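You operate a simulated robot arm through the tools that you are given. There is no shell and no other tool.

Carry out the task below with a simulated two-armed robot. There is one attempt and no reset: what you move stays moved.

Task
Switch the stand off, cool the curler on the heat mat, then put it in its drawer.
Fine: shut the drawer again; drop nothing.

The check looks at the end state, three seconds after you hand in, the way a careful person would. Anything else that was tipped, shoved, dropped, spilled or broken makes it a failure.

Robot
Two 7-joint arms with fingered hands on one trunk that stands fixed in place. Base frame: the origin is at the foot of the trunk, x ahead of it, y to its left, z up. Readings come in m, degrees, newtons and seconds.
The left shoulder is at [0.104, 0.182, 1.046], the right one opposite. With the tool pointing down near the work surface each hand reaches from about 0.48 to 0.88 m from the base axis, measured 20 degrees to its own side. Payload 3.8 kg a hand.
The tool frame of a hand sits at the grasp point between the pads (the TCP): z along the fingers, y along the line on which they close. The tips reach 0.03 m beyond it. The gripper opens to 0.104 m; its body begins 0.035 m behind the TCP. The gripper is a hand of 4 fingers: y runs from the thumb to the fingers, the wrist lies at [-0.017, -0.104, -0.178] in the tool frame, and closing takes about 1.5 s.
Orientation is that of the tool frame in the base frame, as a unit quaternion [x, y, z, w]. With the fingers straight down and the wrist toward the robot, the tool's x, y and z point along [0, 1, 0], [1, 0, 0] and [0, 0, -1] of the base frame.

Tools
- The arms move only by the tool jog_arm. It takes "left_rows", "right_rows" or both (then of equal length, played together; a hand with none holds still); each is one flat list of numbers, 6 for each row, row after row: the shift along the base's x, y, z in m, then the turn, a rotation vector about the base's x, y, z in degrees. In form: [dx, dy, dz, rx, ry, rz, dx, dy, dz, rx, ry, rz, ...]. A call has 1 to 20 rows; each row shifts and turns the commanded pose from where the row before left it. "left_jaw" and "right_jaw" are, for a hand that has rows, the closure in counts, from 0 (fully open) to 255 (shut), set as the call begins (left out, the last holds). A row lasts 0.2 s, in which the tool goes at most 0.05 m and 8.6 degrees; a call with a longer step from one row to the next is refused whole, and so is a gripper value outside its range. A pose out of reach is approached as far as the arm can. The call stops where the force on the tool passes 50 N (or 10 N more than at its start, if that is more) or the arm is blocked; 0.2 s more then pass. Each finger travels about 0.072 m/s and halts on what it meets, pressing with about 30 N; the grip force reading is that of the motor and also rises with nothing between the fingers. The clock runs only during rows and for 0.2 s after the last one: add rows that do not move to give the fingers time. The reply holds the time, the measured pose of the TCP, the force on the tool along the base axes, the opening and the grip force, in the units named above and with some noise, with the torque about the TCP (base axes, N m) and any sound that the robot's microphone picked up.
- Cameras (640 x 400 px; columns grow to the right, rows downward): "scene" is now at [0.198, 0.038, 1.2221]; the picture's right is [0.43, -0.90, 0.00], its down [-0.53, -0.25, -0.81] and it looks along [0.73, 0.35, -0.59] (base axes); focal length 214 px, centre (320, 200). "left" rides on the left gripper at [-0.066, -0.09, -0.126] in its tool frame; the picture's right is [-0.78, -0.30, 0.56], its down [0.57, -0.70, 0.42] and it looks along [0.26, 0.65, 0.71] (tool axes); focal length 275 px, centre (320, 200). "right" rides on the right gripper at [0.066, -0.09, -0.126] in its tool frame; the picture's right is [-0.78, 0.30, -0.56], its down [-0.57, -0.70, 0.42] and it looks along [-0.27, 0.65, 0.71] (tool axes); focal length 275 px, centre (320, 200). There is no depth. A picture from a camera that has moved, and an enlarged one, comes with that camera's place and axes in the base frame and with its lens.
- get_image(camera): a new picture of that camera. The clock stands still meanwhile.
- slide_trunk(by): moves the trunk up (or, below 0, down) by that many m; the arms and the scene camera ride with it, the base frame stays. It gives what a move gives, with no picture.
- finger_targets(index, middle, ring, thumb_bend, thumb_turn, hand): sets how far each is bent, from 0 (flat) to 1 (curled in); at 0.3 the hand is open as for a grip, at 0.7 the pads meet at the TCP. One left out holds its place. A second passes; each finger stops where it meets its share of the squeeze, and holds until it gets a number again. A gripper value or a shape takes the hand back. It gives what a move gives, with no picture; readings hold the bend of each and the force on the fingers (four entries, about 0 where the hand has none), thumb and palm. thumb_turn goes from beside the hand (0) to across from the fingers (1), as for a grip.
- hand_shape(shape, hand): the hand has 4 fingers and takes this shape, open, in about a second: jaw (thumb against the fingers, like two jaws); tri (thumb and two fingers); tip (a fingertip pinch); poke (one finger out to press); point (the index stretched); flat (the hand flat); cup (the hand cupped); fist (a fist). The gripper value then closes the fingers along that shape, each until it touches; the sizes above hold for jaw. It gives what a move gives, with no picture.
- head_to(pan, tilt): turns the head with the scene camera to pan (to the left, within 86 degrees either way) and tilt (down, from -29 to 69), counted from straight ahead of the robot (the tilt from the chest, where the trunk bows). It gives what a move gives.
- enlarge(camera, box): a new picture of the part [left, top, right, bottom] of that camera's present view, enlarged. The clock stands still meanwhile.
- finish_job(): hands the job in; it is judged then, once.

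Nothing tells you positions but the pictures and the camera data. Unless the task says otherwise, let go and move clear before handing in.

The tools are called after "Call:" by a JSON object that holds its "fn" and its "kwargs". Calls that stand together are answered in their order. jog_arm: Moves the arms, as the interface text tells. Its arguments: {"type":"object","properties":{"left_rows":{"type":"array","items":{"type":"number"}},"left_jaw":{"type":"number"},"right_rows":{"type":"array","items":{"type":"number"}},"right_jaw":{"type":"number"}},"required":[]} The other tools are called the same way: slide_trunk (by) moves the trunk up or down; hand_shape (shape, hand) gives the hand a shape; finger_targets (index, middle, ring, thumb_bend, thumb_turn, hand) moves the fingers one by one; head_to (pan, tilt) turns the head that bears the scene camera; get_image (camera) takes a picture; enlarge (camera, box) takes an enlarged picture of a part of a camera's view; finish_job () hands the job in.

At the start:

```text
t: 0.0
left_tool_pos: [0.4097, 0.4336, 1.121]
left_orientation: [0.707, 0.707, 0.0, 0.0]
left_force: [0.0, -0.3, 0.6]
left_ft_torque: [0.03, -0.01, 0.0]
left_gripper_width: 0.1037
left_gripper_force: 0.0
left_shape: jaw
left_bend: [0.3, 0.3, 0.3, 0.3, 0.97]
left_finger forces: [0.0, 0.1, 0.0, 0.1, 0.0, 0.0]
right_tool_pos: [0.5336, -0.0535, 1.0775]
right_orientation: [0.707, 0.707, 0.0, 0.0]
right_force: [-0.2, 0.1, -0.3]
right_ft_torque: [-0.01, 0.02, 0.0]
right_gripper_width: 0.1036
right_gripper_force: 0.1
right_shape: jaw
right_bend: [0.3, 0.3, 0.3, 0.3, 0.97]
right_finger forces: [0.0, 0.0, 0.0, 0.1, 0.1, 0.1]
trunk travel left (down, up): [-0.2, 0.556]
head pan, tilt (commanded): [25.7, 36.0]
```

scene: 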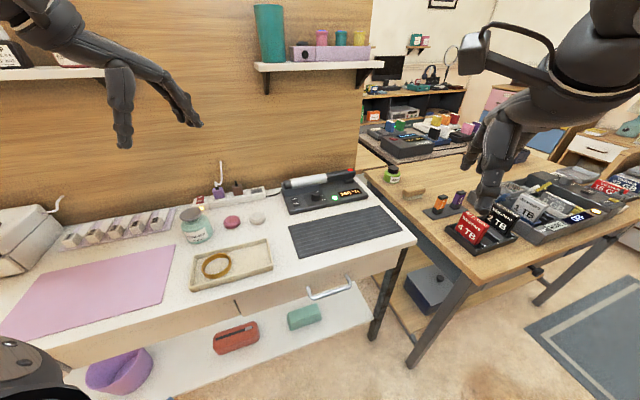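
right: 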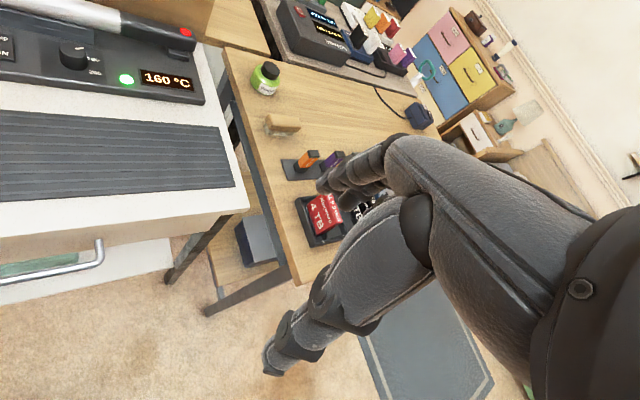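
left: 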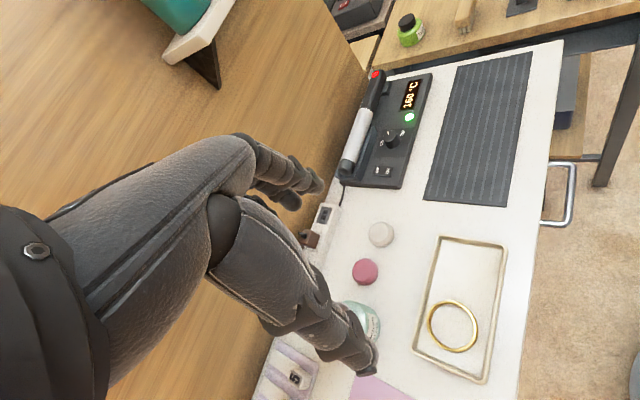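

I see a white vanity table with a curler stand (showing 160 °C), a dark ribbed heat mat in front of it, and a drawer with a bar handle on the front edge. First I look closer at each of them.

Call:
{"fn": "enlarge", "kwargs": {"camera": "scene", "box": [260, 150, 420, 250]}}

Call:
{"fn": "enlarge", "kwargs": {"camera": "scene", "box": [180, 220, 420, 370]}}

Call:
{"fn": "enlarge", "kwargs": {"camera": "left", "box": [320, 60, 480, 200]}}

Call:
{"fn": "enlarge", "kwargs": {"camera": "right", "box": [0, 0, 240, 150]}}

```text
4.00 times, centred on (340, 200) of scene
camera zoom: at [0.198, 0.038, 1.2221], right [0.43, -0.9, 0.0], down [-0.53, -0.25, -0.81], along [0.73, 0.35, -0.59], focal length 858 px, centre (240, 200)
```

zoom: 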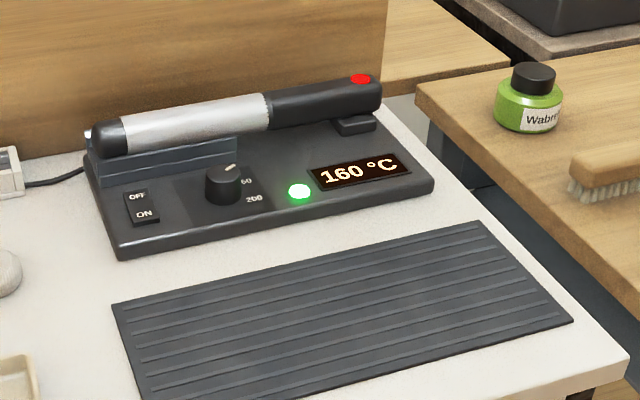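

```text
2.67 times, centred on (300, 295) of scene
camera zoom: at [0.198, 0.038, 1.2221], right [0.43, -0.9, 0.0], down [-0.53, -0.25, -0.81], along [0.73, 0.35, -0.59], focal length 572 px, centre (373, -53)
```

zoom: 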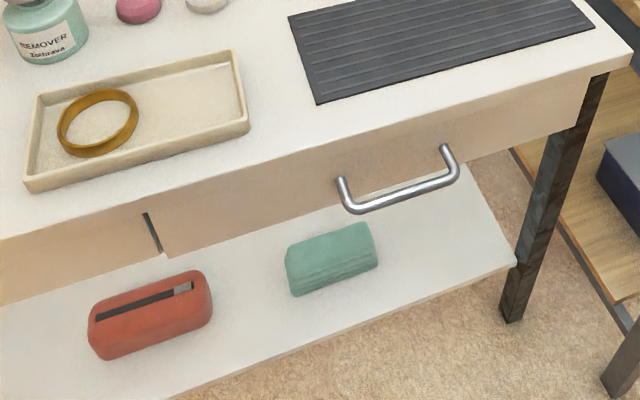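

```text
2.86 times, centred on (400, 130) of left
camera zoom: at [0.3183, 0.3694, 1.247], right [-0.3, -0.78, -0.56], down [-0.7, 0.57, -0.42], along [0.65, 0.26, -0.71], focal length 786 px, centre (91, 400)
```

zoom: 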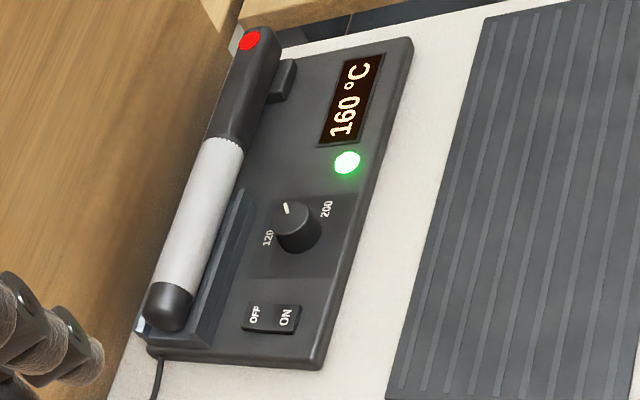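

```text
2.67 times, centred on (120, 75) of right
camera zoom: at [0.4427, 0.0139, 1.2027], right [0.3, -0.78, 0.56], down [-0.7, -0.57, -0.42], along [0.65, -0.27, -0.71], focal length 734 px, centre (853, 533)
```

zoom: 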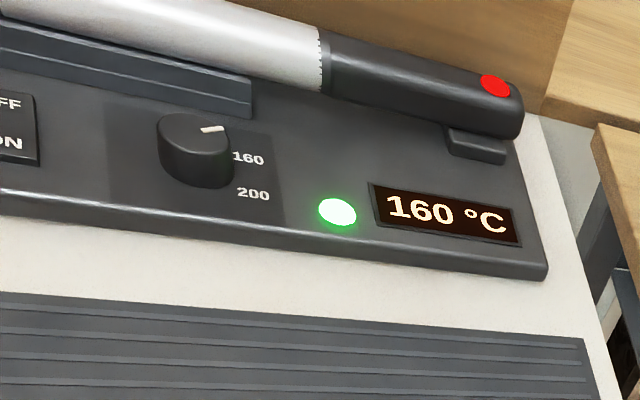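

The table is turned about 45° to my left. I place the switch near (0.711, 0.383, 0.770), the curler lying along the table at b≈0.85 m with its handle to the right, the mat in front of it, and the drawer handle near (0.50, 0.145, 0.68). I look around more before moving.

Call:
{"fn": "head_to", "kwargs": {"pan": 45, "tilt": 50}}

Call:
{"fn": "get_image", "kwargs": {"camera": "scene"}}

```text
t: 0.8
left_tool_pos: [0.4098, 0.4336, 1.121]
left_orientation: [0.707, 0.707, 0.001, 0.0]
left_force: [-0.1, 1.3, -0.2]
left_ft_torque: [-0.03, -0.03, -0.02]
left_gripper_width: 0.1034
left_gripper_force: 0.2
left_shape: jaw
left_bend: [0.3, 0.3, 0.3, 0.3, 0.97]
left_finger forces: [0.1, 0.0, 0.0, 0.0, 0.1, 0.0]
right_tool_pos: [0.5319, -0.0512, 1.0778]
right_orientation: [0.707, 0.707, 0.0, 0.0]
right_force: [0.1, 0.0, -0.5]
right_ft_torque: [0.01, 0.0, 0.03]
right_gripper_width: 0.1039
right_gripper_force: 0.1
right_shape: jaw
right_bend: [0.3, 0.3, 0.3, 0.3, 0.97]
right_finger forces: [0.0, 0.0, 0.0, 0.0, 0.0, 0.0]
trunk travel left (down, up): [-0.2, 0.556]
head pan, tilt (commanded): [45.0, 50.0]
```

```text
taken
camera scene: at [0.1736, 0.0545, 1.2019], right [0.71, -0.71, 0.0], down [-0.54, -0.54, -0.64], along [0.46, 0.45, -0.77], focal length 214 px, centre (320, 200)
```

scene: 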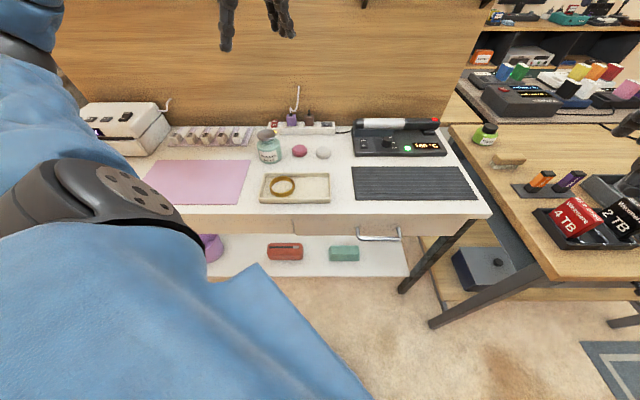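

The table is seen squarely now, at 45°. I enlarge the drawer, the stand and the other things on the table.

Call:
{"fn": "enlarge", "kwargs": {"camera": "scene", "box": [340, 100, 500, 200]}}

Call:
{"fn": "enlarge", "kwargs": {"camera": "scene", "box": [240, 180, 480, 330]}}

Call:
{"fn": "enlarge", "kwargs": {"camera": "scene", "box": [130, 80, 370, 230]}}

```text
4.00 times, centred on (420, 150) of scene
camera zoom: at [0.1736, 0.0545, 1.2019], right [0.71, -0.71, 0.0], down [-0.54, -0.54, -0.64], along [0.46, 0.45, -0.77], focal length 858 px, centre (-80, 400)
```

zoom: 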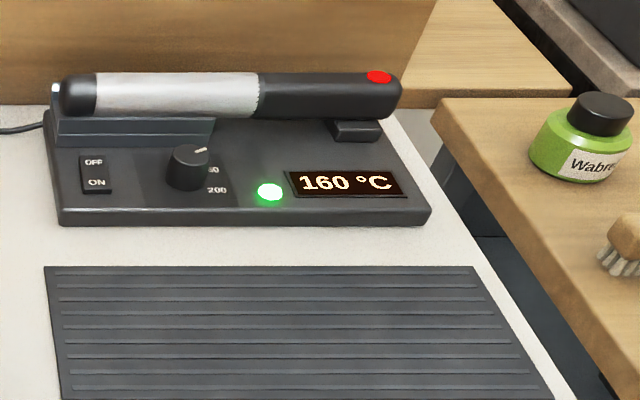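

```text
2.67 times, centred on (360, 255) of scene
camera zoom: at [0.1736, 0.0545, 1.2019], right [0.71, -0.71, 0.0], down [-0.54, -0.54, -0.64], along [0.46, 0.45, -0.77], focal length 572 px, centre (213, 53)
```

zoom: 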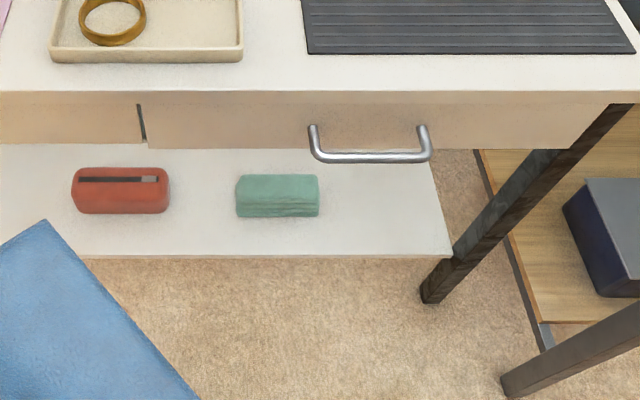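

```text
2.67 times, centred on (250, 155) of scene
camera zoom: at [0.1736, 0.0545, 1.2019], right [0.71, -0.71, 0.0], down [-0.54, -0.54, -0.64], along [0.46, 0.45, -0.77], focal length 572 px, centre (507, 320)
```

zoom: 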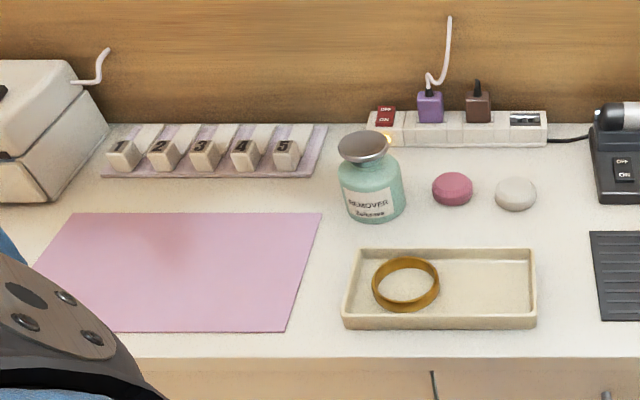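

Only the right drawer has a handle; its bar lies at about b=0.467, z=0.663 with roughly 3 cm of gap behind it. Next I shape the left hand to poke and look at where its fingertip is.

Call:
{"fn": "hand_shape", "kwargs": {"hand": "left", "shape": "poke"}}

Call:
{"fn": "head_to", "kwargs": {"pan": 50, "tilt": 20}}

Call:
{"fn": "get_image", "kwargs": {"camera": "scene"}}

Call:
{"fn": "get_image", "kwargs": {"camera": "left"}}

```text
t: 1.7
left_tool_pos: [0.4091, 0.4334, 1.1203]
left_orientation: [0.707, 0.707, 0.0, 0.0]
left_force: [-0.2, 0.1, -0.3]
left_ft_torque: [0.02, 0.01, 0.0]
left_gripper_width: 0.0
left_gripper_force: 0.0
left_shape: poke
left_bend: [0.7, 0.7, 0.99, 1.0, 1.0]
left_finger forces: [0.0, 0.0, 0.0, 0.1, 0.0, 0.0]
right_tool_pos: [0.5327, -0.052, 1.0784]
right_orientation: [0.707, 0.707, 0.001, 0.0]
right_force: [0.3, -0.9, 0.4]
right_ft_torque: [-0.01, 0.0, 0.0]
right_gripper_width: 0.1038
right_gripper_force: 0.1
right_shape: jaw
right_bend: [0.3, 0.3, 0.3, 0.3, 0.97]
right_finger forces: [0.1, 0.1, 0.1, 0.1, 0.0, 0.0]
trunk travel left (down, up): [-0.2, 0.556]
head pan, tilt (commanded): [45.0, 50.0]
```

```text
t: 2.7
left_tool_pos: [0.4085, 0.4339, 1.1198]
left_orientation: [0.707, 0.707, 0.0, 0.001]
left_force: [0.0, -0.3, 0.8]
left_ft_torque: [-0.02, -0.01, -0.02]
left_gripper_width: 0.0
left_gripper_force: 0.1
left_shape: poke
left_bend: [0.7, 0.7, 0.99, 1.0, 1.0]
left_finger forces: [0.0, 0.0, 0.0, 0.0, 0.0, 0.0]
right_tool_pos: [0.5322, -0.0521, 1.0776]
right_orientation: [0.707, 0.707, 0.0, 0.0]
right_force: [-0.2, -0.1, -0.4]
right_ft_torque: [0.01, -0.05, 0.0]
right_gripper_width: 0.1039
right_gripper_force: 0.1
right_shape: jaw
right_bend: [0.3, 0.3, 0.3, 0.3, 0.97]
right_finger forces: [0.1, 0.0, 0.0, 0.1, 0.1, 0.0]
trunk travel left (down, up): [-0.2, 0.556]
head pan, tilt (commanded): [50.0, 20.0]
```

```text
taken
camera scene: at [0.179, 0.0714, 1.2474], right [0.77, -0.64, 0.0], down [-0.22, -0.26, -0.94], along [0.6, 0.72, -0.34], focal length 214 px, centre (320, 200)
```

scene: 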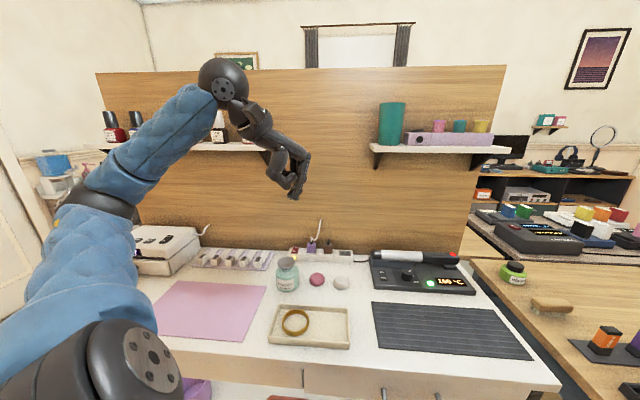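

```text
taken
camera left: at [0.3183, 0.3694, 1.247], right [-0.3, -0.78, -0.56], down [-0.7, 0.57, -0.42], along [0.65, 0.26, -0.71], focal length 275 px, centre (320, 200)
```

left: 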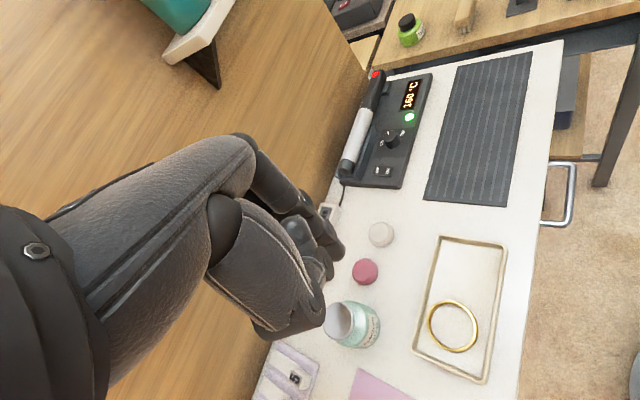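

The left hand is in the poke shape, above the table and clear of the shelf. I enlarge to see which finger is out.

Call:
{"fn": "enlarge", "kwargs": {"camera": "scene", "box": [200, 70, 360, 220]}}

Call:
{"fn": "enlarge", "kwargs": {"camera": "left", "box": [180, 120, 420, 360]}}

```text
2.67 times, centred on (280, 145) of scene
camera zoom: at [0.179, 0.0714, 1.2474], right [0.77, -0.64, 0.0], down [-0.22, -0.26, -0.94], along [0.6, 0.72, -0.34], focal length 572 px, centre (427, 347)
```

zoom: 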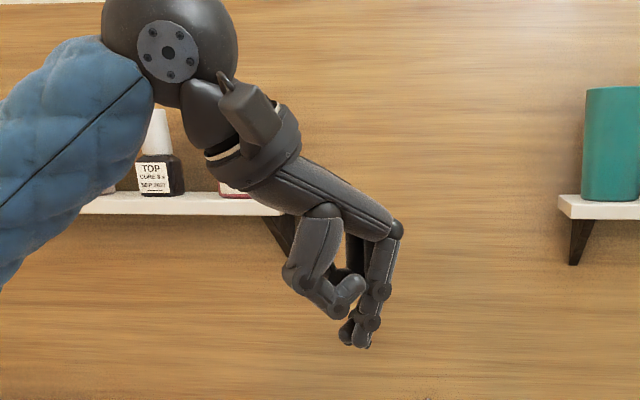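

```text
1.67 times, centred on (300, 240) of left
camera zoom: at [0.3183, 0.3694, 1.247], right [-0.3, -0.78, -0.56], down [-0.7, 0.57, -0.42], along [0.65, 0.26, -0.71], focal length 459 px, centre (353, 133)
```

zoom: 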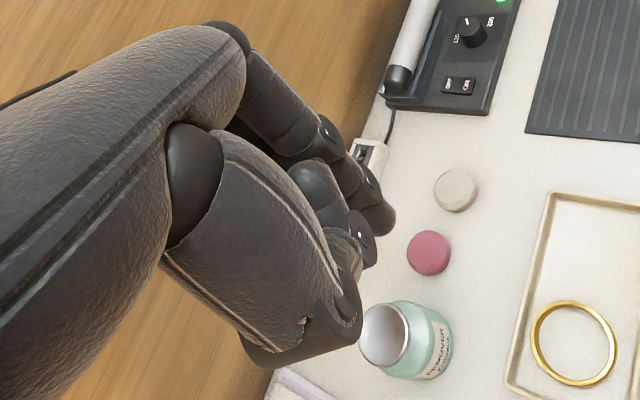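

Two fingers seem to be out. I curl the middle one so only the index is left, then look again.

Call:
{"fn": "finger_targets", "kwargs": {"hand": "left", "index": 0.6, "middle": 1.0, "ring": 1.0, "thumb_bend": 1.0}}

Call:
{"fn": "enlarge", "kwargs": {"camera": "scene", "box": [200, 70, 360, 220]}}

Call:
{"fn": "enlarge", "kwargs": {"camera": "left", "box": [180, 120, 420, 360]}}

```text
t: 3.7
left_tool_pos: [0.4092, 0.434, 1.1202]
left_orientation: [0.707, 0.707, 0.0, 0.0]
left_force: [-0.4, -0.3, 0.0]
left_ft_torque: [-0.01, 0.02, -0.02]
left_gripper_width: 0.0234
left_gripper_force: 0.0
left_shape: fingers
left_bend: [0.36, 1.0, 1.0, 1.0, 1.0]
left_finger forces: [0.0, 0.0, 0.0, 0.0, 0.0, 0.1]
right_tool_pos: [0.5325, -0.0523, 1.079]
right_orientation: [0.707, 0.707, 0.0, 0.001]
right_force: [0.0, 0.1, 0.5]
right_ft_torque: [0.0, -0.05, 0.02]
right_gripper_width: 0.1037
right_gripper_force: 0.1
right_shape: jaw
right_bend: [0.3, 0.3, 0.3, 0.3, 0.97]
right_finger forces: [0.0, 0.0, 0.0, 0.0, 0.0, 0.0]
trunk travel left (down, up): [-0.2, 0.556]
head pan, tilt (commanded): [50.0, 20.0]
```

```text
2.67 times, centred on (280, 145) of scene
camera zoom: at [0.179, 0.0714, 1.2475], right [0.77, -0.64, 0.0], down [-0.22, -0.26, -0.94], along [0.6, 0.72, -0.34], focal length 572 px, centre (427, 347)
```

zoom: 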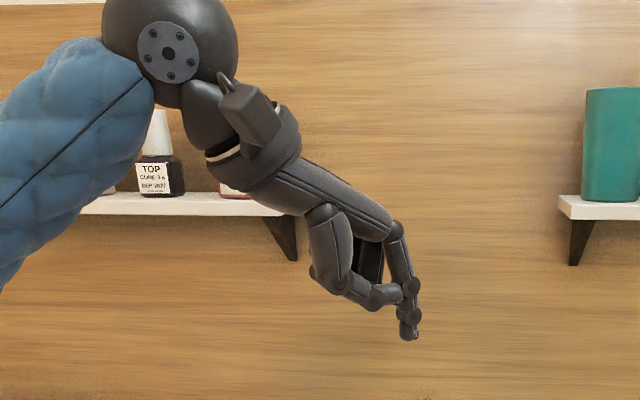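

```text
1.67 times, centred on (300, 240) of left
camera zoom: at [0.3183, 0.3694, 1.247], right [-0.3, -0.78, -0.56], down [-0.7, 0.57, -0.42], along [0.65, 0.26, -0.71], focal length 459 px, centre (353, 133)
```

zoom: 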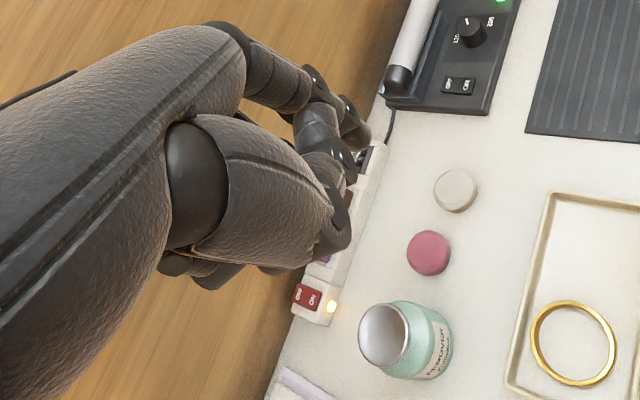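

The index halted early against the thumb. I try the point shape instead, which should give one long free finger.

Call:
{"fn": "hand_shape", "kwargs": {"hand": "left", "shape": "point"}}

Call:
{"fn": "enlarge", "kwargs": {"camera": "scene", "box": [200, 70, 360, 220]}}

Call:
{"fn": "get_image", "kwargs": {"camera": "left"}}

```text
t: 4.6
left_tool_pos: [0.4087, 0.4346, 1.1208]
left_orientation: [0.707, 0.707, 0.0, 0.0]
left_force: [0.1, 0.0, -1.0]
left_ft_torque: [0.01, 0.02, 0.04]
left_gripper_width: 0.0
left_gripper_force: 0.0
left_shape: point
left_bend: [0.2, 1.0, 1.0, 1.0, 0.87]
left_finger forces: [0.1, 0.0, 0.0, 0.0, 0.0, 0.1]
right_tool_pos: [0.5327, -0.0535, 1.0775]
right_orientation: [0.707, 0.707, 0.001, 0.0]
right_force: [-0.6, 0.3, 0.8]
right_ft_torque: [0.01, 0.05, 0.0]
right_gripper_width: 0.1036
right_gripper_force: 0.0
right_shape: jaw
right_bend: [0.3, 0.3, 0.3, 0.3, 0.97]
right_finger forces: [0.0, 0.0, 0.0, 0.0, 0.0, 0.0]
trunk travel left (down, up): [-0.2, 0.556]
head pan, tilt (commanded): [50.0, 20.0]
```

```text
2.67 times, centred on (280, 145) of scene
camera zoom: at [0.179, 0.0714, 1.2475], right [0.77, -0.64, 0.0], down [-0.22, -0.26, -0.94], along [0.6, 0.72, -0.34], focal length 572 px, centre (427, 347)
```

zoom: 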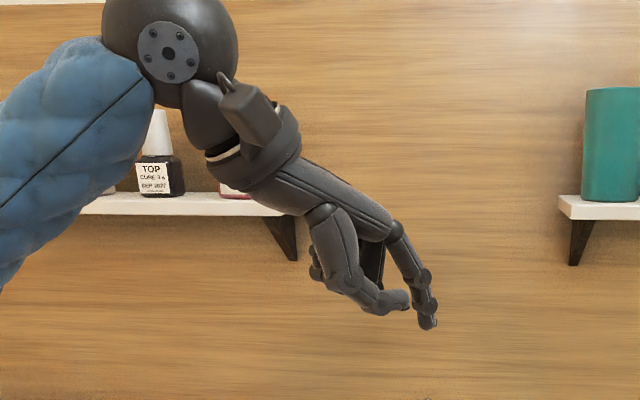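

```text
taken
camera left: at [0.3183, 0.3694, 1.247], right [-0.3, -0.78, -0.56], down [-0.7, 0.57, -0.42], along [0.65, 0.26, -0.71], focal length 275 px, centre (320, 200)
```

left: 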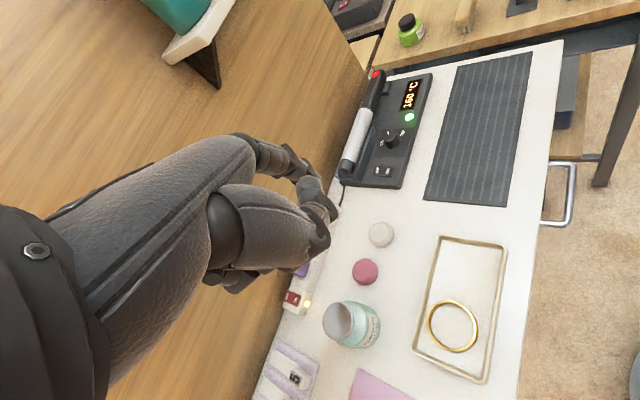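

The index now stands free and is the lowest point of the hand. I enlarge it to find its tip relative to the tool frame.

Call:
{"fn": "enlarge", "kwargs": {"camera": "left", "box": [220, 110, 380, 270]}}

Call:
{"fn": "enlarge", "kwargs": {"camera": "scene", "box": [240, 110, 320, 210]}}

Call:
{"fn": "get_image", "kwargs": {"camera": "right"}}

```text
2.50 times, centred on (300, 190) of left
camera zoom: at [0.3183, 0.3694, 1.247], right [-0.3, -0.78, -0.56], down [-0.7, 0.57, -0.42], along [0.65, 0.26, -0.71], focal length 688 px, centre (370, 225)
```

zoom: 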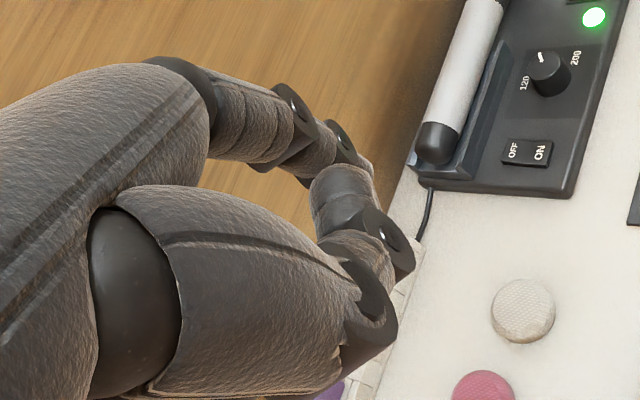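

```text
4.00 times, centred on (280, 160) of scene
camera zoom: at [0.179, 0.0714, 1.2475], right [0.77, -0.64, 0.0], down [-0.22, -0.26, -0.94], along [0.6, 0.72, -0.34], focal length 858 px, centre (480, 360)
```

zoom: 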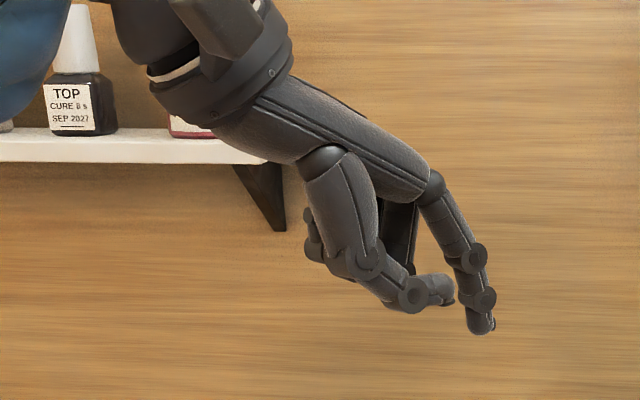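

```text
taken
camera right: at [0.4427, 0.0139, 1.2027], right [0.3, -0.78, 0.56], down [-0.7, -0.57, -0.42], along [0.65, -0.27, -0.71], focal length 275 px, centre (320, 200)
```

right: 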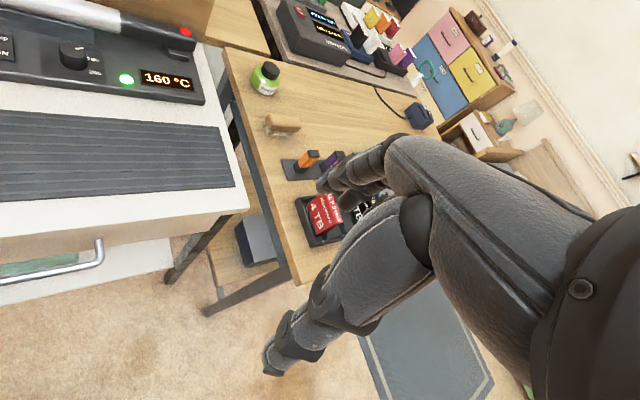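

The index tip triangulates to 0.060 m forward, 0.020 m to the right and 0.019 m below the left TCP. I turn the left hand square to the table, tilt it back 20° so the finger stands nearly upright, and move it above the OFF half of the switch.

Call:
{"fn": "jog_arm", "kwargs": {"left_rows": [0, 0, 0, 0, 0, 7.5, 0, 0, 0, 0, 0, 7.5, 0, 0, 0, 0, 0, 7.5, 0, 0, 0, 0, 0, 7.5, 0, 0, 0, 0, 0, 7.5, 0, 0, 0, 0, 0, 7.5, 0, 0, 0, -4.714, 4.714, 0, 0, 0, 0, -4.714, 4.714, 0, 0, 0, 0, -4.714, 4.714, 0, 0.0292, -0.007, -0.0244, 0, 0, 0, 0.0292, -0.007, -0.0244, 0, 0, 0, 0.0292, -0.007, -0.0244, 0, 0, 0, 0.0292, -0.007, -0.0244, 0, 0, 0, 0.0292, -0.007, -0.0244, 0, 0, 0, 0.0292, -0.007, -0.0244, 0, 0, 0, 0.0292, -0.007, -0.0244, 0, 0, 0, 0.0292, -0.007, -0.0244, 0, 0, 0, 0.0292, -0.007, -0.0244, 0, 0, 0]}}

Call:
{"fn": "head_to", "kwargs": {"pan": 32, "tilt": 36}}

Call:
{"fn": "get_image", "kwargs": {"camera": "scene"}}

Call:
{"fn": "get_image", "kwargs": {"camera": "left"}}

```text
t: 8.4
left_tool_pos: [0.6701, 0.3683, 0.8991]
left_orientation: [0.377, 0.91, -0.161, -0.066]
left_force: [0.3, 0.1, 0.2]
left_ft_torque: [-0.02, -0.01, 0.01]
left_gripper_width: 0.0001
left_gripper_force: 0.1
left_shape: point
left_bend: [0.2, 1.0, 1.0, 1.0, 0.87]
left_finger forces: [0.0, 0.0, 0.0, 0.1, 0.0, 0.0]
right_tool_pos: [0.5335, -0.0525, 1.0775]
right_orientation: [0.707, 0.707, 0.0, 0.0]
right_force: [1.0, 0.4, 0.3]
right_ft_torque: [0.0, 0.03, -0.03]
right_gripper_width: 0.1037
right_gripper_force: 0.0
right_shape: jaw
right_bend: [0.3, 0.3, 0.3, 0.3, 0.97]
right_finger forces: [0.0, 0.0, 0.0, 0.1, 0.0, 0.1]
trunk travel left (down, up): [-0.2, 0.556]
head pan, tilt (commanded): [50.0, 20.0]
```

```text
t: 9.2
left_tool_pos: [0.6714, 0.3682, 0.9004]
left_orientation: [0.377, 0.91, -0.161, -0.066]
left_force: [0.3, 0.4, -0.1]
left_ft_torque: [0.01, -0.01, 0.03]
left_gripper_width: 0.0001
left_gripper_force: 0.1
left_shape: point
left_bend: [0.2, 1.0, 1.0, 1.0, 0.87]
left_finger forces: [0.0, 0.0, 0.0, 0.1, 0.1, 0.0]
right_tool_pos: [0.5307, -0.0525, 1.0776]
right_orientation: [0.707, 0.707, 0.0, 0.001]
right_force: [-0.5, 0.1, 0.0]
right_ft_torque: [-0.01, 0.02, 0.02]
right_gripper_width: 0.1039
right_gripper_force: 0.0
right_shape: jaw
right_bend: [0.3, 0.3, 0.3, 0.3, 0.97]
right_finger forces: [0.1, 0.0, 0.0, 0.0, 0.1, 0.0]
trunk travel left (down, up): [-0.2, 0.556]
head pan, tilt (commanded): [32.0, 36.0]
```

```text
taken
camera scene: at [0.1935, 0.0465, 1.2221], right [0.53, -0.85, 0.0], down [-0.5, -0.31, -0.81], along [0.69, 0.43, -0.59], focal length 214 px, centre (320, 200)
```

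scene: 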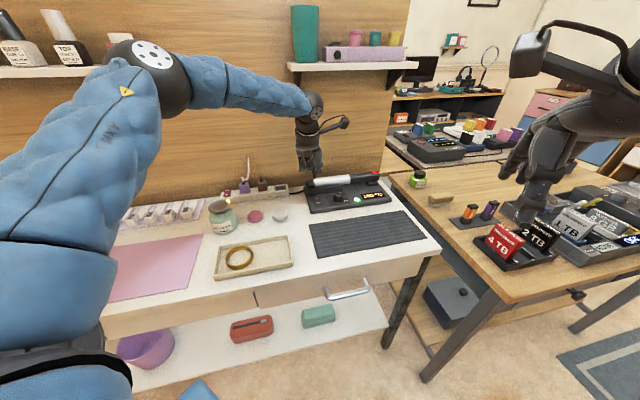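

```text
taken
camera left: at [0.6867, 0.2934, 1.0491], right [0.22, -0.88, -0.42], down [-0.97, -0.16, -0.16], along [0.07, 0.45, -0.89], focal length 275 px, centre (320, 200)
```

left: 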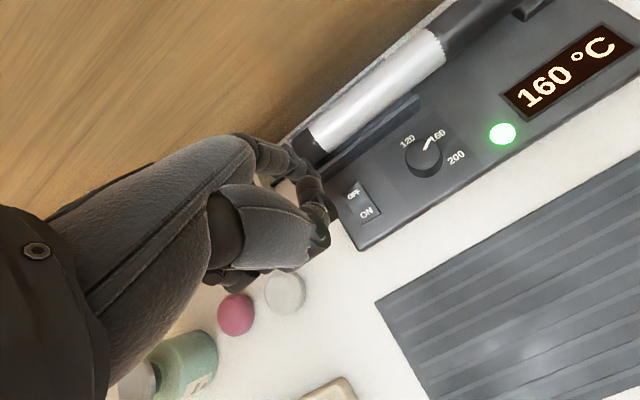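

The left hand hovers over the stand's left end. I enlarge to compare the fingertip with the switch.

Call:
{"fn": "enlarge", "kwargs": {"camera": "scene", "box": [270, 110, 390, 220]}}

Call:
{"fn": "enlarge", "kwargs": {"camera": "left", "box": [230, 120, 430, 260]}}

```text
3.64 times, centred on (330, 165) of scene
camera zoom: at [0.1935, 0.0465, 1.2221], right [0.53, -0.85, 0.0], down [-0.5, -0.31, -0.81], along [0.69, 0.43, -0.59], focal length 780 px, centre (284, 327)
```

zoom: 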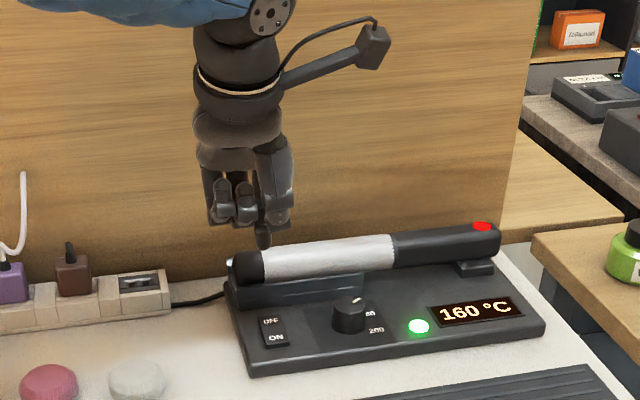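

```text
2.86 times, centred on (330, 190) of left
camera zoom: at [0.6867, 0.2934, 1.0491], right [0.22, -0.88, -0.42], down [-0.97, -0.16, -0.16], along [0.07, 0.45, -0.89], focal length 786 px, centre (291, 229)
```

zoom: 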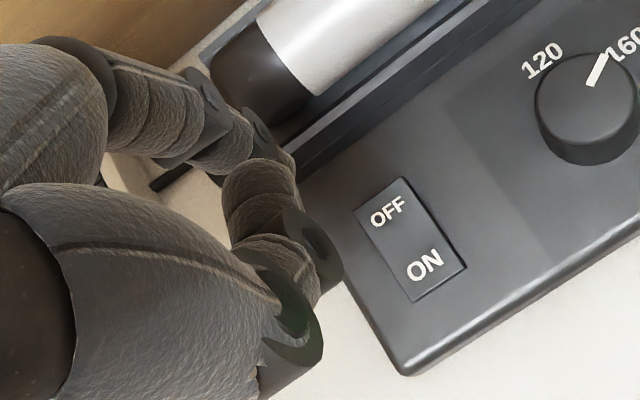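

The tip is at about (0.720, 0.399, 0.855), right over the OFF half. I lower it most of the way and check before pressing.

Call:
{"fn": "jog_arm", "kwargs": {"left_rows": [0, 0, -0.02, 0, 0, 0, 0, 0, -0.02, 0, 0, 0, 0, 0, -0.02, 0, 0, 0]}}

Call:
{"fn": "enlarge", "kwargs": {"camera": "scene", "box": [270, 110, 390, 220]}}

Call:
{"fn": "enlarge", "kwargs": {"camera": "left", "box": [230, 120, 430, 260]}}

```text
t: 10.0
left_tool_pos: [0.672, 0.3712, 0.8389]
left_orientation: [0.376, 0.91, -0.161, -0.066]
left_force: [1.1, -0.6, -0.2]
left_ft_torque: [-0.01, 0.0, 0.0]
left_gripper_width: 0.0001
left_gripper_force: 0.0
left_shape: point
left_bend: [0.2, 1.0, 1.0, 1.0, 0.87]
left_finger forces: [0.0, 0.1, 0.0, 0.0, 0.1, 0.0]
right_tool_pos: [0.5327, -0.0529, 1.0773]
right_orientation: [0.707, 0.707, -0.001, 0.0]
right_force: [-0.5, 0.1, -0.2]
right_ft_torque: [-0.01, -0.01, -0.01]
right_gripper_width: 0.1037
right_gripper_force: 0.0
right_shape: jaw
right_bend: [0.3, 0.3, 0.3, 0.3, 0.97]
right_finger forces: [0.0, 0.0, 0.1, 0.0, 0.0, 0.0]
trunk travel left (down, up): [-0.2, 0.556]
head pan, tilt (commanded): [32.0, 36.0]
```

```text
3.64 times, centred on (330, 165) of scene
camera zoom: at [0.1937, 0.0466, 1.222], right [0.53, -0.85, 0.0], down [-0.5, -0.31, -0.81], along [0.69, 0.43, -0.59], focal length 780 px, centre (284, 327)
```

zoom: 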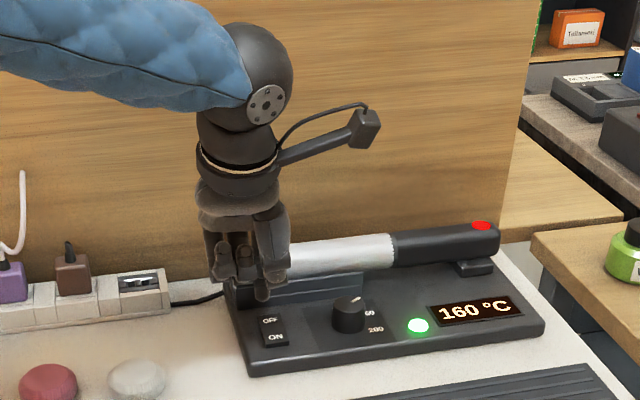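

```text
2.86 times, centred on (330, 190) of left
camera zoom: at [0.6879, 0.2962, 0.9892], right [0.22, -0.88, -0.42], down [-0.97, -0.16, -0.16], along [0.07, 0.45, -0.89], focal length 786 px, centre (291, 229)
```

zoom: 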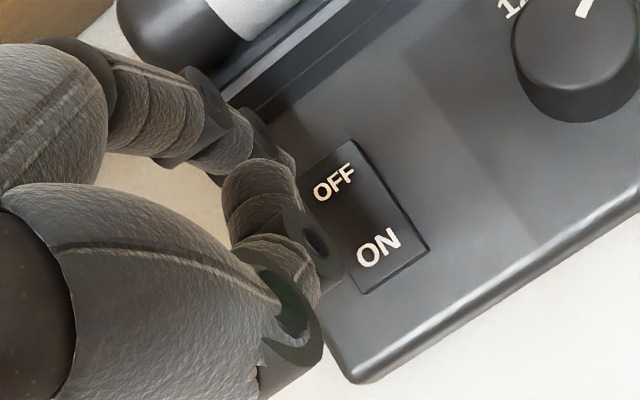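

The tip is about 2 cm above the switch, slightly left of the OFF label. I shift 6 mm right and press down in small steps.

Call:
{"fn": "jog_arm", "kwargs": {"left_rows": [0.0042, -0.0042, -0.005, 0, 0, 0, 0, 0, -0.005, 0, 0, 0, 0, 0, -0.003, 0, 0, 0, 0, 0, -0.003, 0, 0, 0]}}

Call:
{"fn": "enlarge", "kwargs": {"camera": "scene", "box": [270, 110, 390, 220]}}

Call:
{"fn": "enlarge", "kwargs": {"camera": "left", "box": [230, 120, 430, 260]}}

```text
t: 11.0
left_tool_pos: [0.6749, 0.367, 0.8247]
left_orientation: [0.377, 0.91, -0.161, -0.066]
left_force: [-1.0, -0.1, 0.1]
left_ft_torque: [0.0, -0.02, -0.02]
left_gripper_width: 0.0002
left_gripper_force: 0.1
left_shape: point
left_bend: [0.2, 1.0, 1.0, 1.0, 0.87]
left_finger forces: [0.1, 0.1, 0.1, 0.0, 0.0, 0.1]
right_tool_pos: [0.5321, -0.0529, 1.0774]
right_orientation: [0.707, 0.707, 0.0, 0.0]
right_force: [-0.5, 0.2, -0.5]
right_ft_torque: [0.0, 0.01, -0.03]
right_gripper_width: 0.1038
right_gripper_force: 0.0
right_shape: jaw
right_bend: [0.3, 0.3, 0.3, 0.3, 0.97]
right_finger forces: [0.1, 0.1, 0.1, 0.0, 0.1, 0.1]
trunk travel left (down, up): [-0.2, 0.556]
head pan, tilt (commanded): [32.0, 36.0]
```

```text
3.64 times, centred on (330, 165) of scene
camera zoom: at [0.1934, 0.0464, 1.2221], right [0.53, -0.85, 0.0], down [-0.5, -0.31, -0.81], along [0.69, 0.43, -0.59], focal length 780 px, centre (284, 327)
```

zoom: 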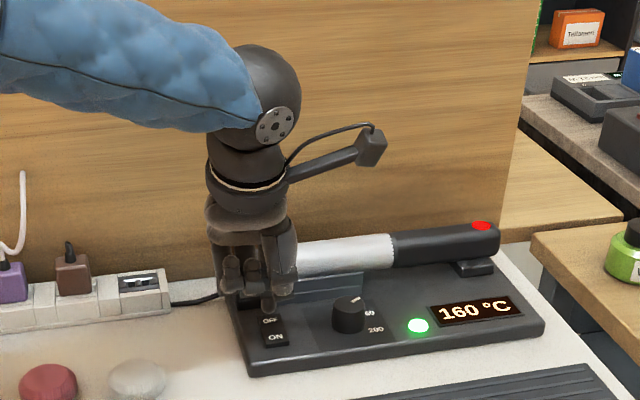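

```text
2.86 times, centred on (330, 190) of left
camera zoom: at [0.6929, 0.2922, 0.974], right [0.22, -0.88, -0.42], down [-0.97, -0.16, -0.16], along [0.07, 0.45, -0.89], focal length 786 px, centre (291, 229)
```

zoom: 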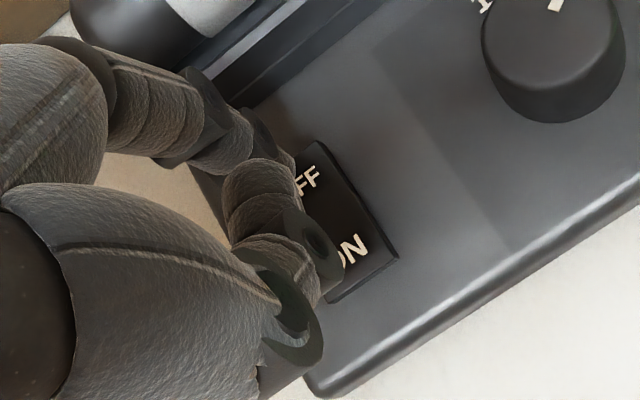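

The tip is at the OFF label. I press further down in 3 mm steps.

Call:
{"fn": "jog_arm", "kwargs": {"left_rows": [0, 0, -0.003, 0, 0, 0, 0, 0, -0.003, 0, 0, 0, 0, 0, -0.003, 0, 0, 0]}}

Call:
{"fn": "enlarge", "kwargs": {"camera": "scene", "box": [270, 110, 390, 220]}}

```text
t: 11.8
left_tool_pos: [0.6759, 0.3659, 0.8159]
left_orientation: [0.377, 0.91, -0.16, -0.066]
left_force: [0.2, 0.0, 0.7]
left_ft_torque: [0.06, -0.04, 0.0]
left_gripper_width: 0.0003
left_gripper_force: 0.0
left_shape: point
left_bend: [0.2, 1.0, 1.0, 1.0, 0.87]
left_finger forces: [0.8, 0.0, 0.1, 0.1, 0.0, 0.0]
right_tool_pos: [0.533, -0.0526, 1.0772]
right_orientation: [0.707, 0.708, 0.0, 0.0]
right_force: [-0.1, -0.4, 0.0]
right_ft_torque: [0.0, 0.01, 0.02]
right_gripper_width: 0.1039
right_gripper_force: 0.1
right_shape: jaw
right_bend: [0.3, 0.3, 0.3, 0.3, 0.97]
right_finger forces: [0.0, 0.0, 0.1, 0.0, 0.0, 0.0]
trunk travel left (down, up): [-0.2, 0.556]
head pan, tilt (commanded): [32.0, 36.0]
```

```text
3.64 times, centred on (330, 165) of scene
camera zoom: at [0.1933, 0.0464, 1.2221], right [0.53, -0.85, 0.0], down [-0.5, -0.31, -0.81], along [0.69, 0.43, -0.59], focal length 780 px, centre (284, 327)
```

zoom: 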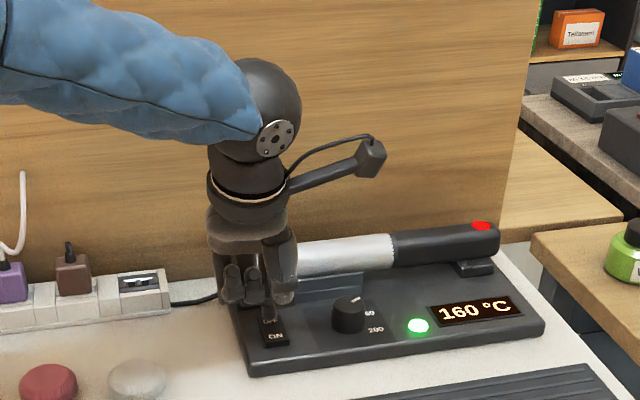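

Touching now (index 0.8 N). I keep pressing.

Call:
{"fn": "jog_arm", "kwargs": {"left_rows": [0, 0, -0.003, 0, 0, 0, 0, 0, -0.003, 0, 0, 0]}}

Call:
{"fn": "enlarge", "kwargs": {"camera": "scene", "box": [270, 110, 390, 220]}}

```text
t: 12.4
left_tool_pos: [0.6765, 0.3671, 0.8124]
left_orientation: [0.377, 0.91, -0.16, -0.065]
left_force: [-0.3, -0.7, 8.7]
left_ft_torque: [0.24, -0.37, 0.04]
left_gripper_width: 0.096
left_gripper_force: 0.1
left_shape: point
left_bend: [0.2, 1.0, 1.0, 1.0, 0.87]
left_finger forces: [8.2, 0.1, 0.0, 0.0, 0.0, 0.1]
right_tool_pos: [0.5324, -0.053, 1.0787]
right_orientation: [0.707, 0.707, 0.001, 0.0]
right_force: [-0.8, -0.2, -0.5]
right_ft_torque: [0.01, -0.03, 0.03]
right_gripper_width: 0.1036
right_gripper_force: 0.1
right_shape: jaw
right_bend: [0.3, 0.3, 0.3, 0.3, 0.97]
right_finger forces: [0.0, 0.1, 0.0, 0.0, 0.0, 0.0]
trunk travel left (down, up): [-0.2, 0.556]
head pan, tilt (commanded): [32.0, 36.0]
```

```text
3.64 times, centred on (330, 165) of scene
camera zoom: at [0.1924, 0.046, 1.2224], right [0.53, -0.85, 0.0], down [-0.5, -0.31, -0.81], along [0.69, 0.43, -0.59], focal length 780 px, centre (284, 327)
```

zoom: 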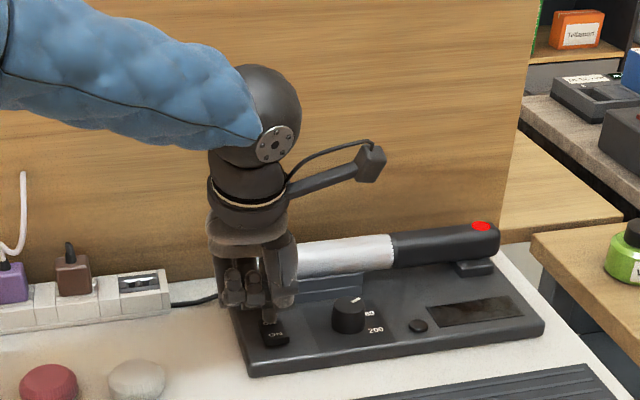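

The green light and the display have gone dark, so the stand is off. I lift the finger straight up and look at the switch and the curler.

Call:
{"fn": "jog_arm", "kwargs": {"left_rows": [0, 0, 0.01, 0, 0, 0, 0, 0, 0.02, 0, 0, 0, 0, 0, 0.03, 0, 0, 0, 0, 0, 0.04, 0, 0, 0, -0.03, -0.03, 0.03, 0, 0, 0, -0.03, -0.03, 0.03, 0, 0, 0]}}

Call:
{"fn": "get_image", "kwargs": {"camera": "scene"}}

Call:
{"fn": "enlarge", "kwargs": {"camera": "scene", "box": [290, 150, 410, 220]}}

Call:
{"fn": "get_image", "kwargs": {"camera": "left"}}

```text
refused: row 5 steps farther than a row can; nothing moved
```

```text
taken
camera scene: at [0.1924, 0.046, 1.2224], right [0.53, -0.85, 0.0], down [-0.5, -0.31, -0.81], along [0.69, 0.43, -0.59], focal length 214 px, centre (320, 200)
```

scene: 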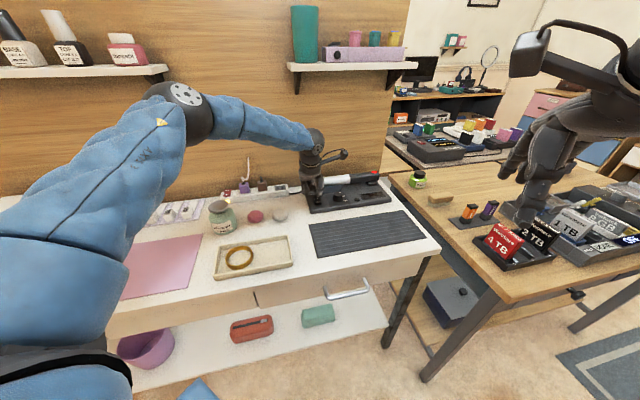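

```text
5.33 times, centred on (350, 185) of scene
camera zoom: at [0.1924, 0.046, 1.2224], right [0.53, -0.85, 0.0], down [-0.5, -0.31, -0.81], along [0.69, 0.43, -0.59], focal length 1144 px, centre (160, 280)
```

zoom: 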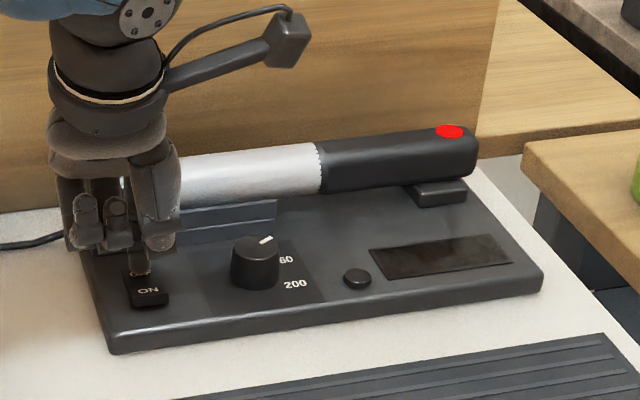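

```text
taken
camera left: at [0.6923, 0.2913, 0.9618], right [0.22, -0.88, -0.42], down [-0.97, -0.16, -0.16], along [0.08, 0.45, -0.89], focal length 275 px, centre (320, 200)
```

left: 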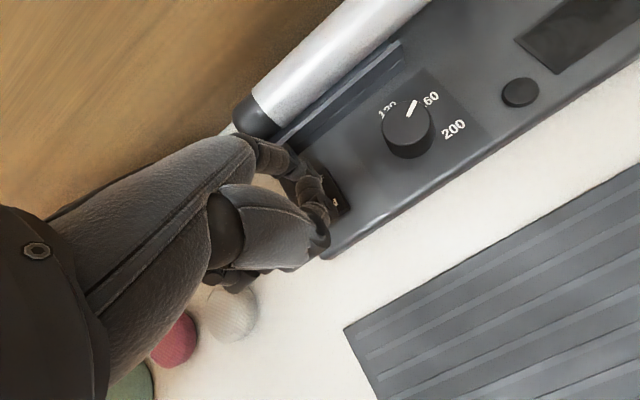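

The step was slightly too long, so nothing moved. The stand is off (dark light and display) and the curler's dot is still red, perhaps a heat mark; I lift the finger away with smaller steps.

Call:
{"fn": "jog_arm", "kwargs": {"left_rows": [0, 0, 0.01, 0, 0, 0, 0, 0, 0.02, 0, 0, 0, 0, 0, 0.03, 0, 0, 0, 0, 0, 0.03, 0, 0, 0, -0.02, -0.02, 0.03, 0, 0, 0, -0.02, -0.02, 0.03, 0, 0, 0, -0.02, -0.02, 0.03, 0, 0, 0]}}

Call:
{"fn": "hand_shape", "kwargs": {"hand": "left", "shape": "jaw"}}

Call:
{"fn": "enlarge", "kwargs": {"camera": "scene", "box": [290, 150, 410, 220]}}

Call:
{"fn": "get_image", "kwargs": {"camera": "left"}}

```text
t: 14.0
left_tool_pos: [0.6152, 0.3062, 0.9896]
left_orientation: [0.377, 0.91, -0.16, -0.066]
left_force: [-0.1, 0.8, -0.2]
left_ft_torque: [0.03, 0.0, 0.0]
left_gripper_width: 0.0001
left_gripper_force: 0.1
left_shape: point
left_bend: [0.2, 1.0, 1.0, 1.0, 0.87]
left_finger forces: [0.0, 0.1, 0.1, 0.0, 0.1, 0.0]
right_tool_pos: [0.5309, -0.0518, 1.0776]
right_orientation: [0.707, 0.707, 0.0, 0.0]
right_force: [0.4, -0.6, 0.8]
right_ft_torque: [0.0, -0.04, -0.02]
right_gripper_width: 0.1035
right_gripper_force: 0.1
right_shape: jaw
right_bend: [0.3, 0.3, 0.3, 0.3, 0.97]
right_finger forces: [0.0, 0.0, 0.0, 0.1, 0.0, 0.1]
trunk travel left (down, up): [-0.2, 0.556]
head pan, tilt (commanded): [32.0, 36.0]
```

```text
t: 14.9
left_tool_pos: [0.618, 0.3081, 0.9894]
left_orientation: [0.376, 0.91, -0.16, -0.066]
left_force: [0.6, -0.2, 0.0]
left_ft_torque: [0.01, 0.03, 0.05]
left_gripper_width: 0.1038
left_gripper_force: 0.1
left_shape: jaw
left_bend: [0.3, 0.3, 0.3, 0.3, 0.97]
left_finger forces: [0.1, 0.0, 0.1, 0.0, 0.0, 0.0]
right_tool_pos: [0.5323, -0.0526, 1.0781]
right_orientation: [0.707, 0.707, 0.001, 0.001]
right_force: [0.0, -0.6, -0.2]
right_ft_torque: [0.0, -0.02, -0.03]
right_gripper_width: 0.1039
right_gripper_force: 0.1
right_shape: jaw
right_bend: [0.3, 0.3, 0.3, 0.3, 0.97]
right_finger forces: [0.0, 0.0, 0.0, 0.0, 0.0, 0.0]
trunk travel left (down, up): [-0.2, 0.556]
head pan, tilt (commanded): [32.0, 36.0]
```

```text
5.33 times, centred on (350, 185) of scene
camera zoom: at [0.1934, 0.0465, 1.2221], right [0.53, -0.85, 0.0], down [-0.5, -0.31, -0.81], along [0.69, 0.43, -0.59], focal length 1144 px, centre (160, 280)
```

zoom: 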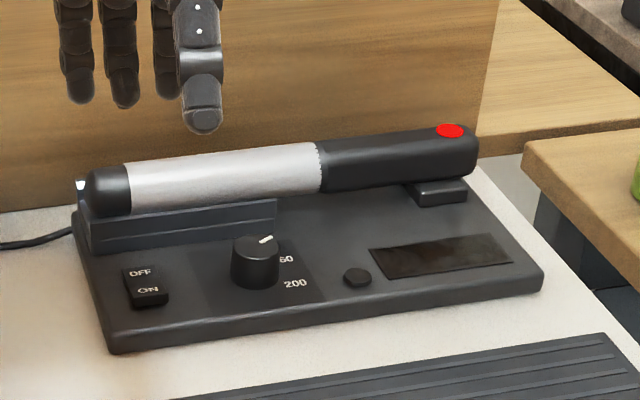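

```text
taken
camera left: at [0.6339, 0.2327, 1.1381], right [0.22, -0.88, -0.42], down [-0.97, -0.16, -0.16], along [0.07, 0.45, -0.89], focal length 275 px, centre (320, 200)
```

left: 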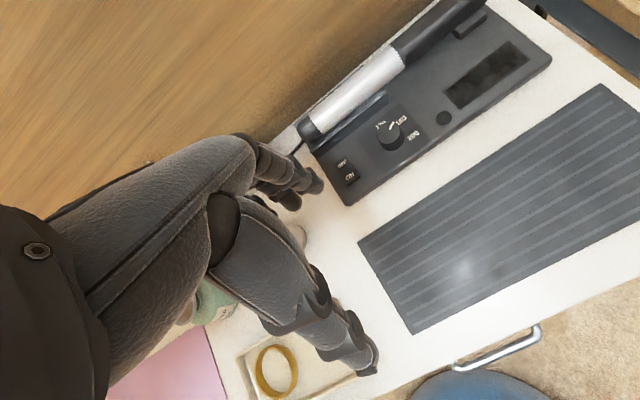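

The rocker now sits with OFF pressed and ON raised. The curler handle is at the far edge of the left arm's reach, so I lower the trunk to bring the shoulder nearer to that height.

Call:
{"fn": "slide_trunk", "kwargs": {"by": -0.12}}

Call:
{"fn": "get_image", "kwargs": {"camera": "scene"}}

```text
t: 16.4
left_tool_pos: [0.6145, 0.3068, 0.8716]
left_orientation: [0.377, 0.91, -0.16, -0.066]
left_force: [0.4, 0.0, -1.0]
left_ft_torque: [-0.01, 0.0, -0.01]
left_gripper_width: 0.1039
left_gripper_force: 0.2
left_shape: jaw
left_bend: [0.3, 0.3, 0.3, 0.3, 0.97]
left_finger forces: [0.1, 0.0, 0.0, 0.0, 0.0, 0.1]
right_tool_pos: [0.532, -0.0539, 0.9591]
right_orientation: [0.707, 0.707, 0.001, 0.001]
right_force: [0.0, -0.1, -0.7]
right_ft_torque: [0.0, 0.0, -0.04]
right_gripper_width: 0.1036
right_gripper_force: 0.0
right_shape: jaw
right_bend: [0.3, 0.3, 0.3, 0.3, 0.97]
right_finger forces: [0.0, 0.0, 0.0, 0.0, 0.0, 0.1]
trunk travel left (down, up): [-0.08, 0.676]
head pan, tilt (commanded): [32.0, 36.0]
```

```text
taken
camera scene: at [0.262, 0.0463, 1.0959], right [0.53, -0.85, 0.0], down [-0.5, -0.31, -0.81], along [0.69, 0.43, -0.59], focal length 214 px, centre (320, 200)
```

scene: 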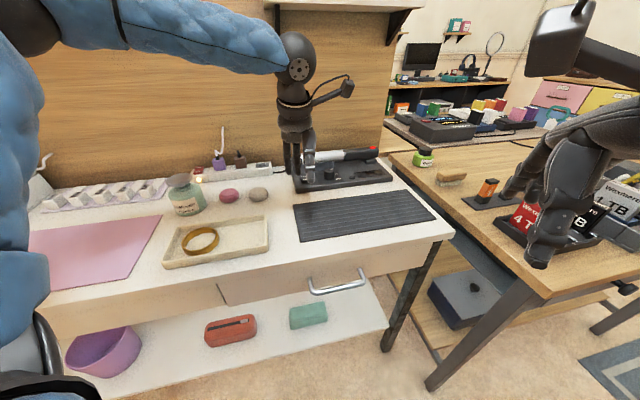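

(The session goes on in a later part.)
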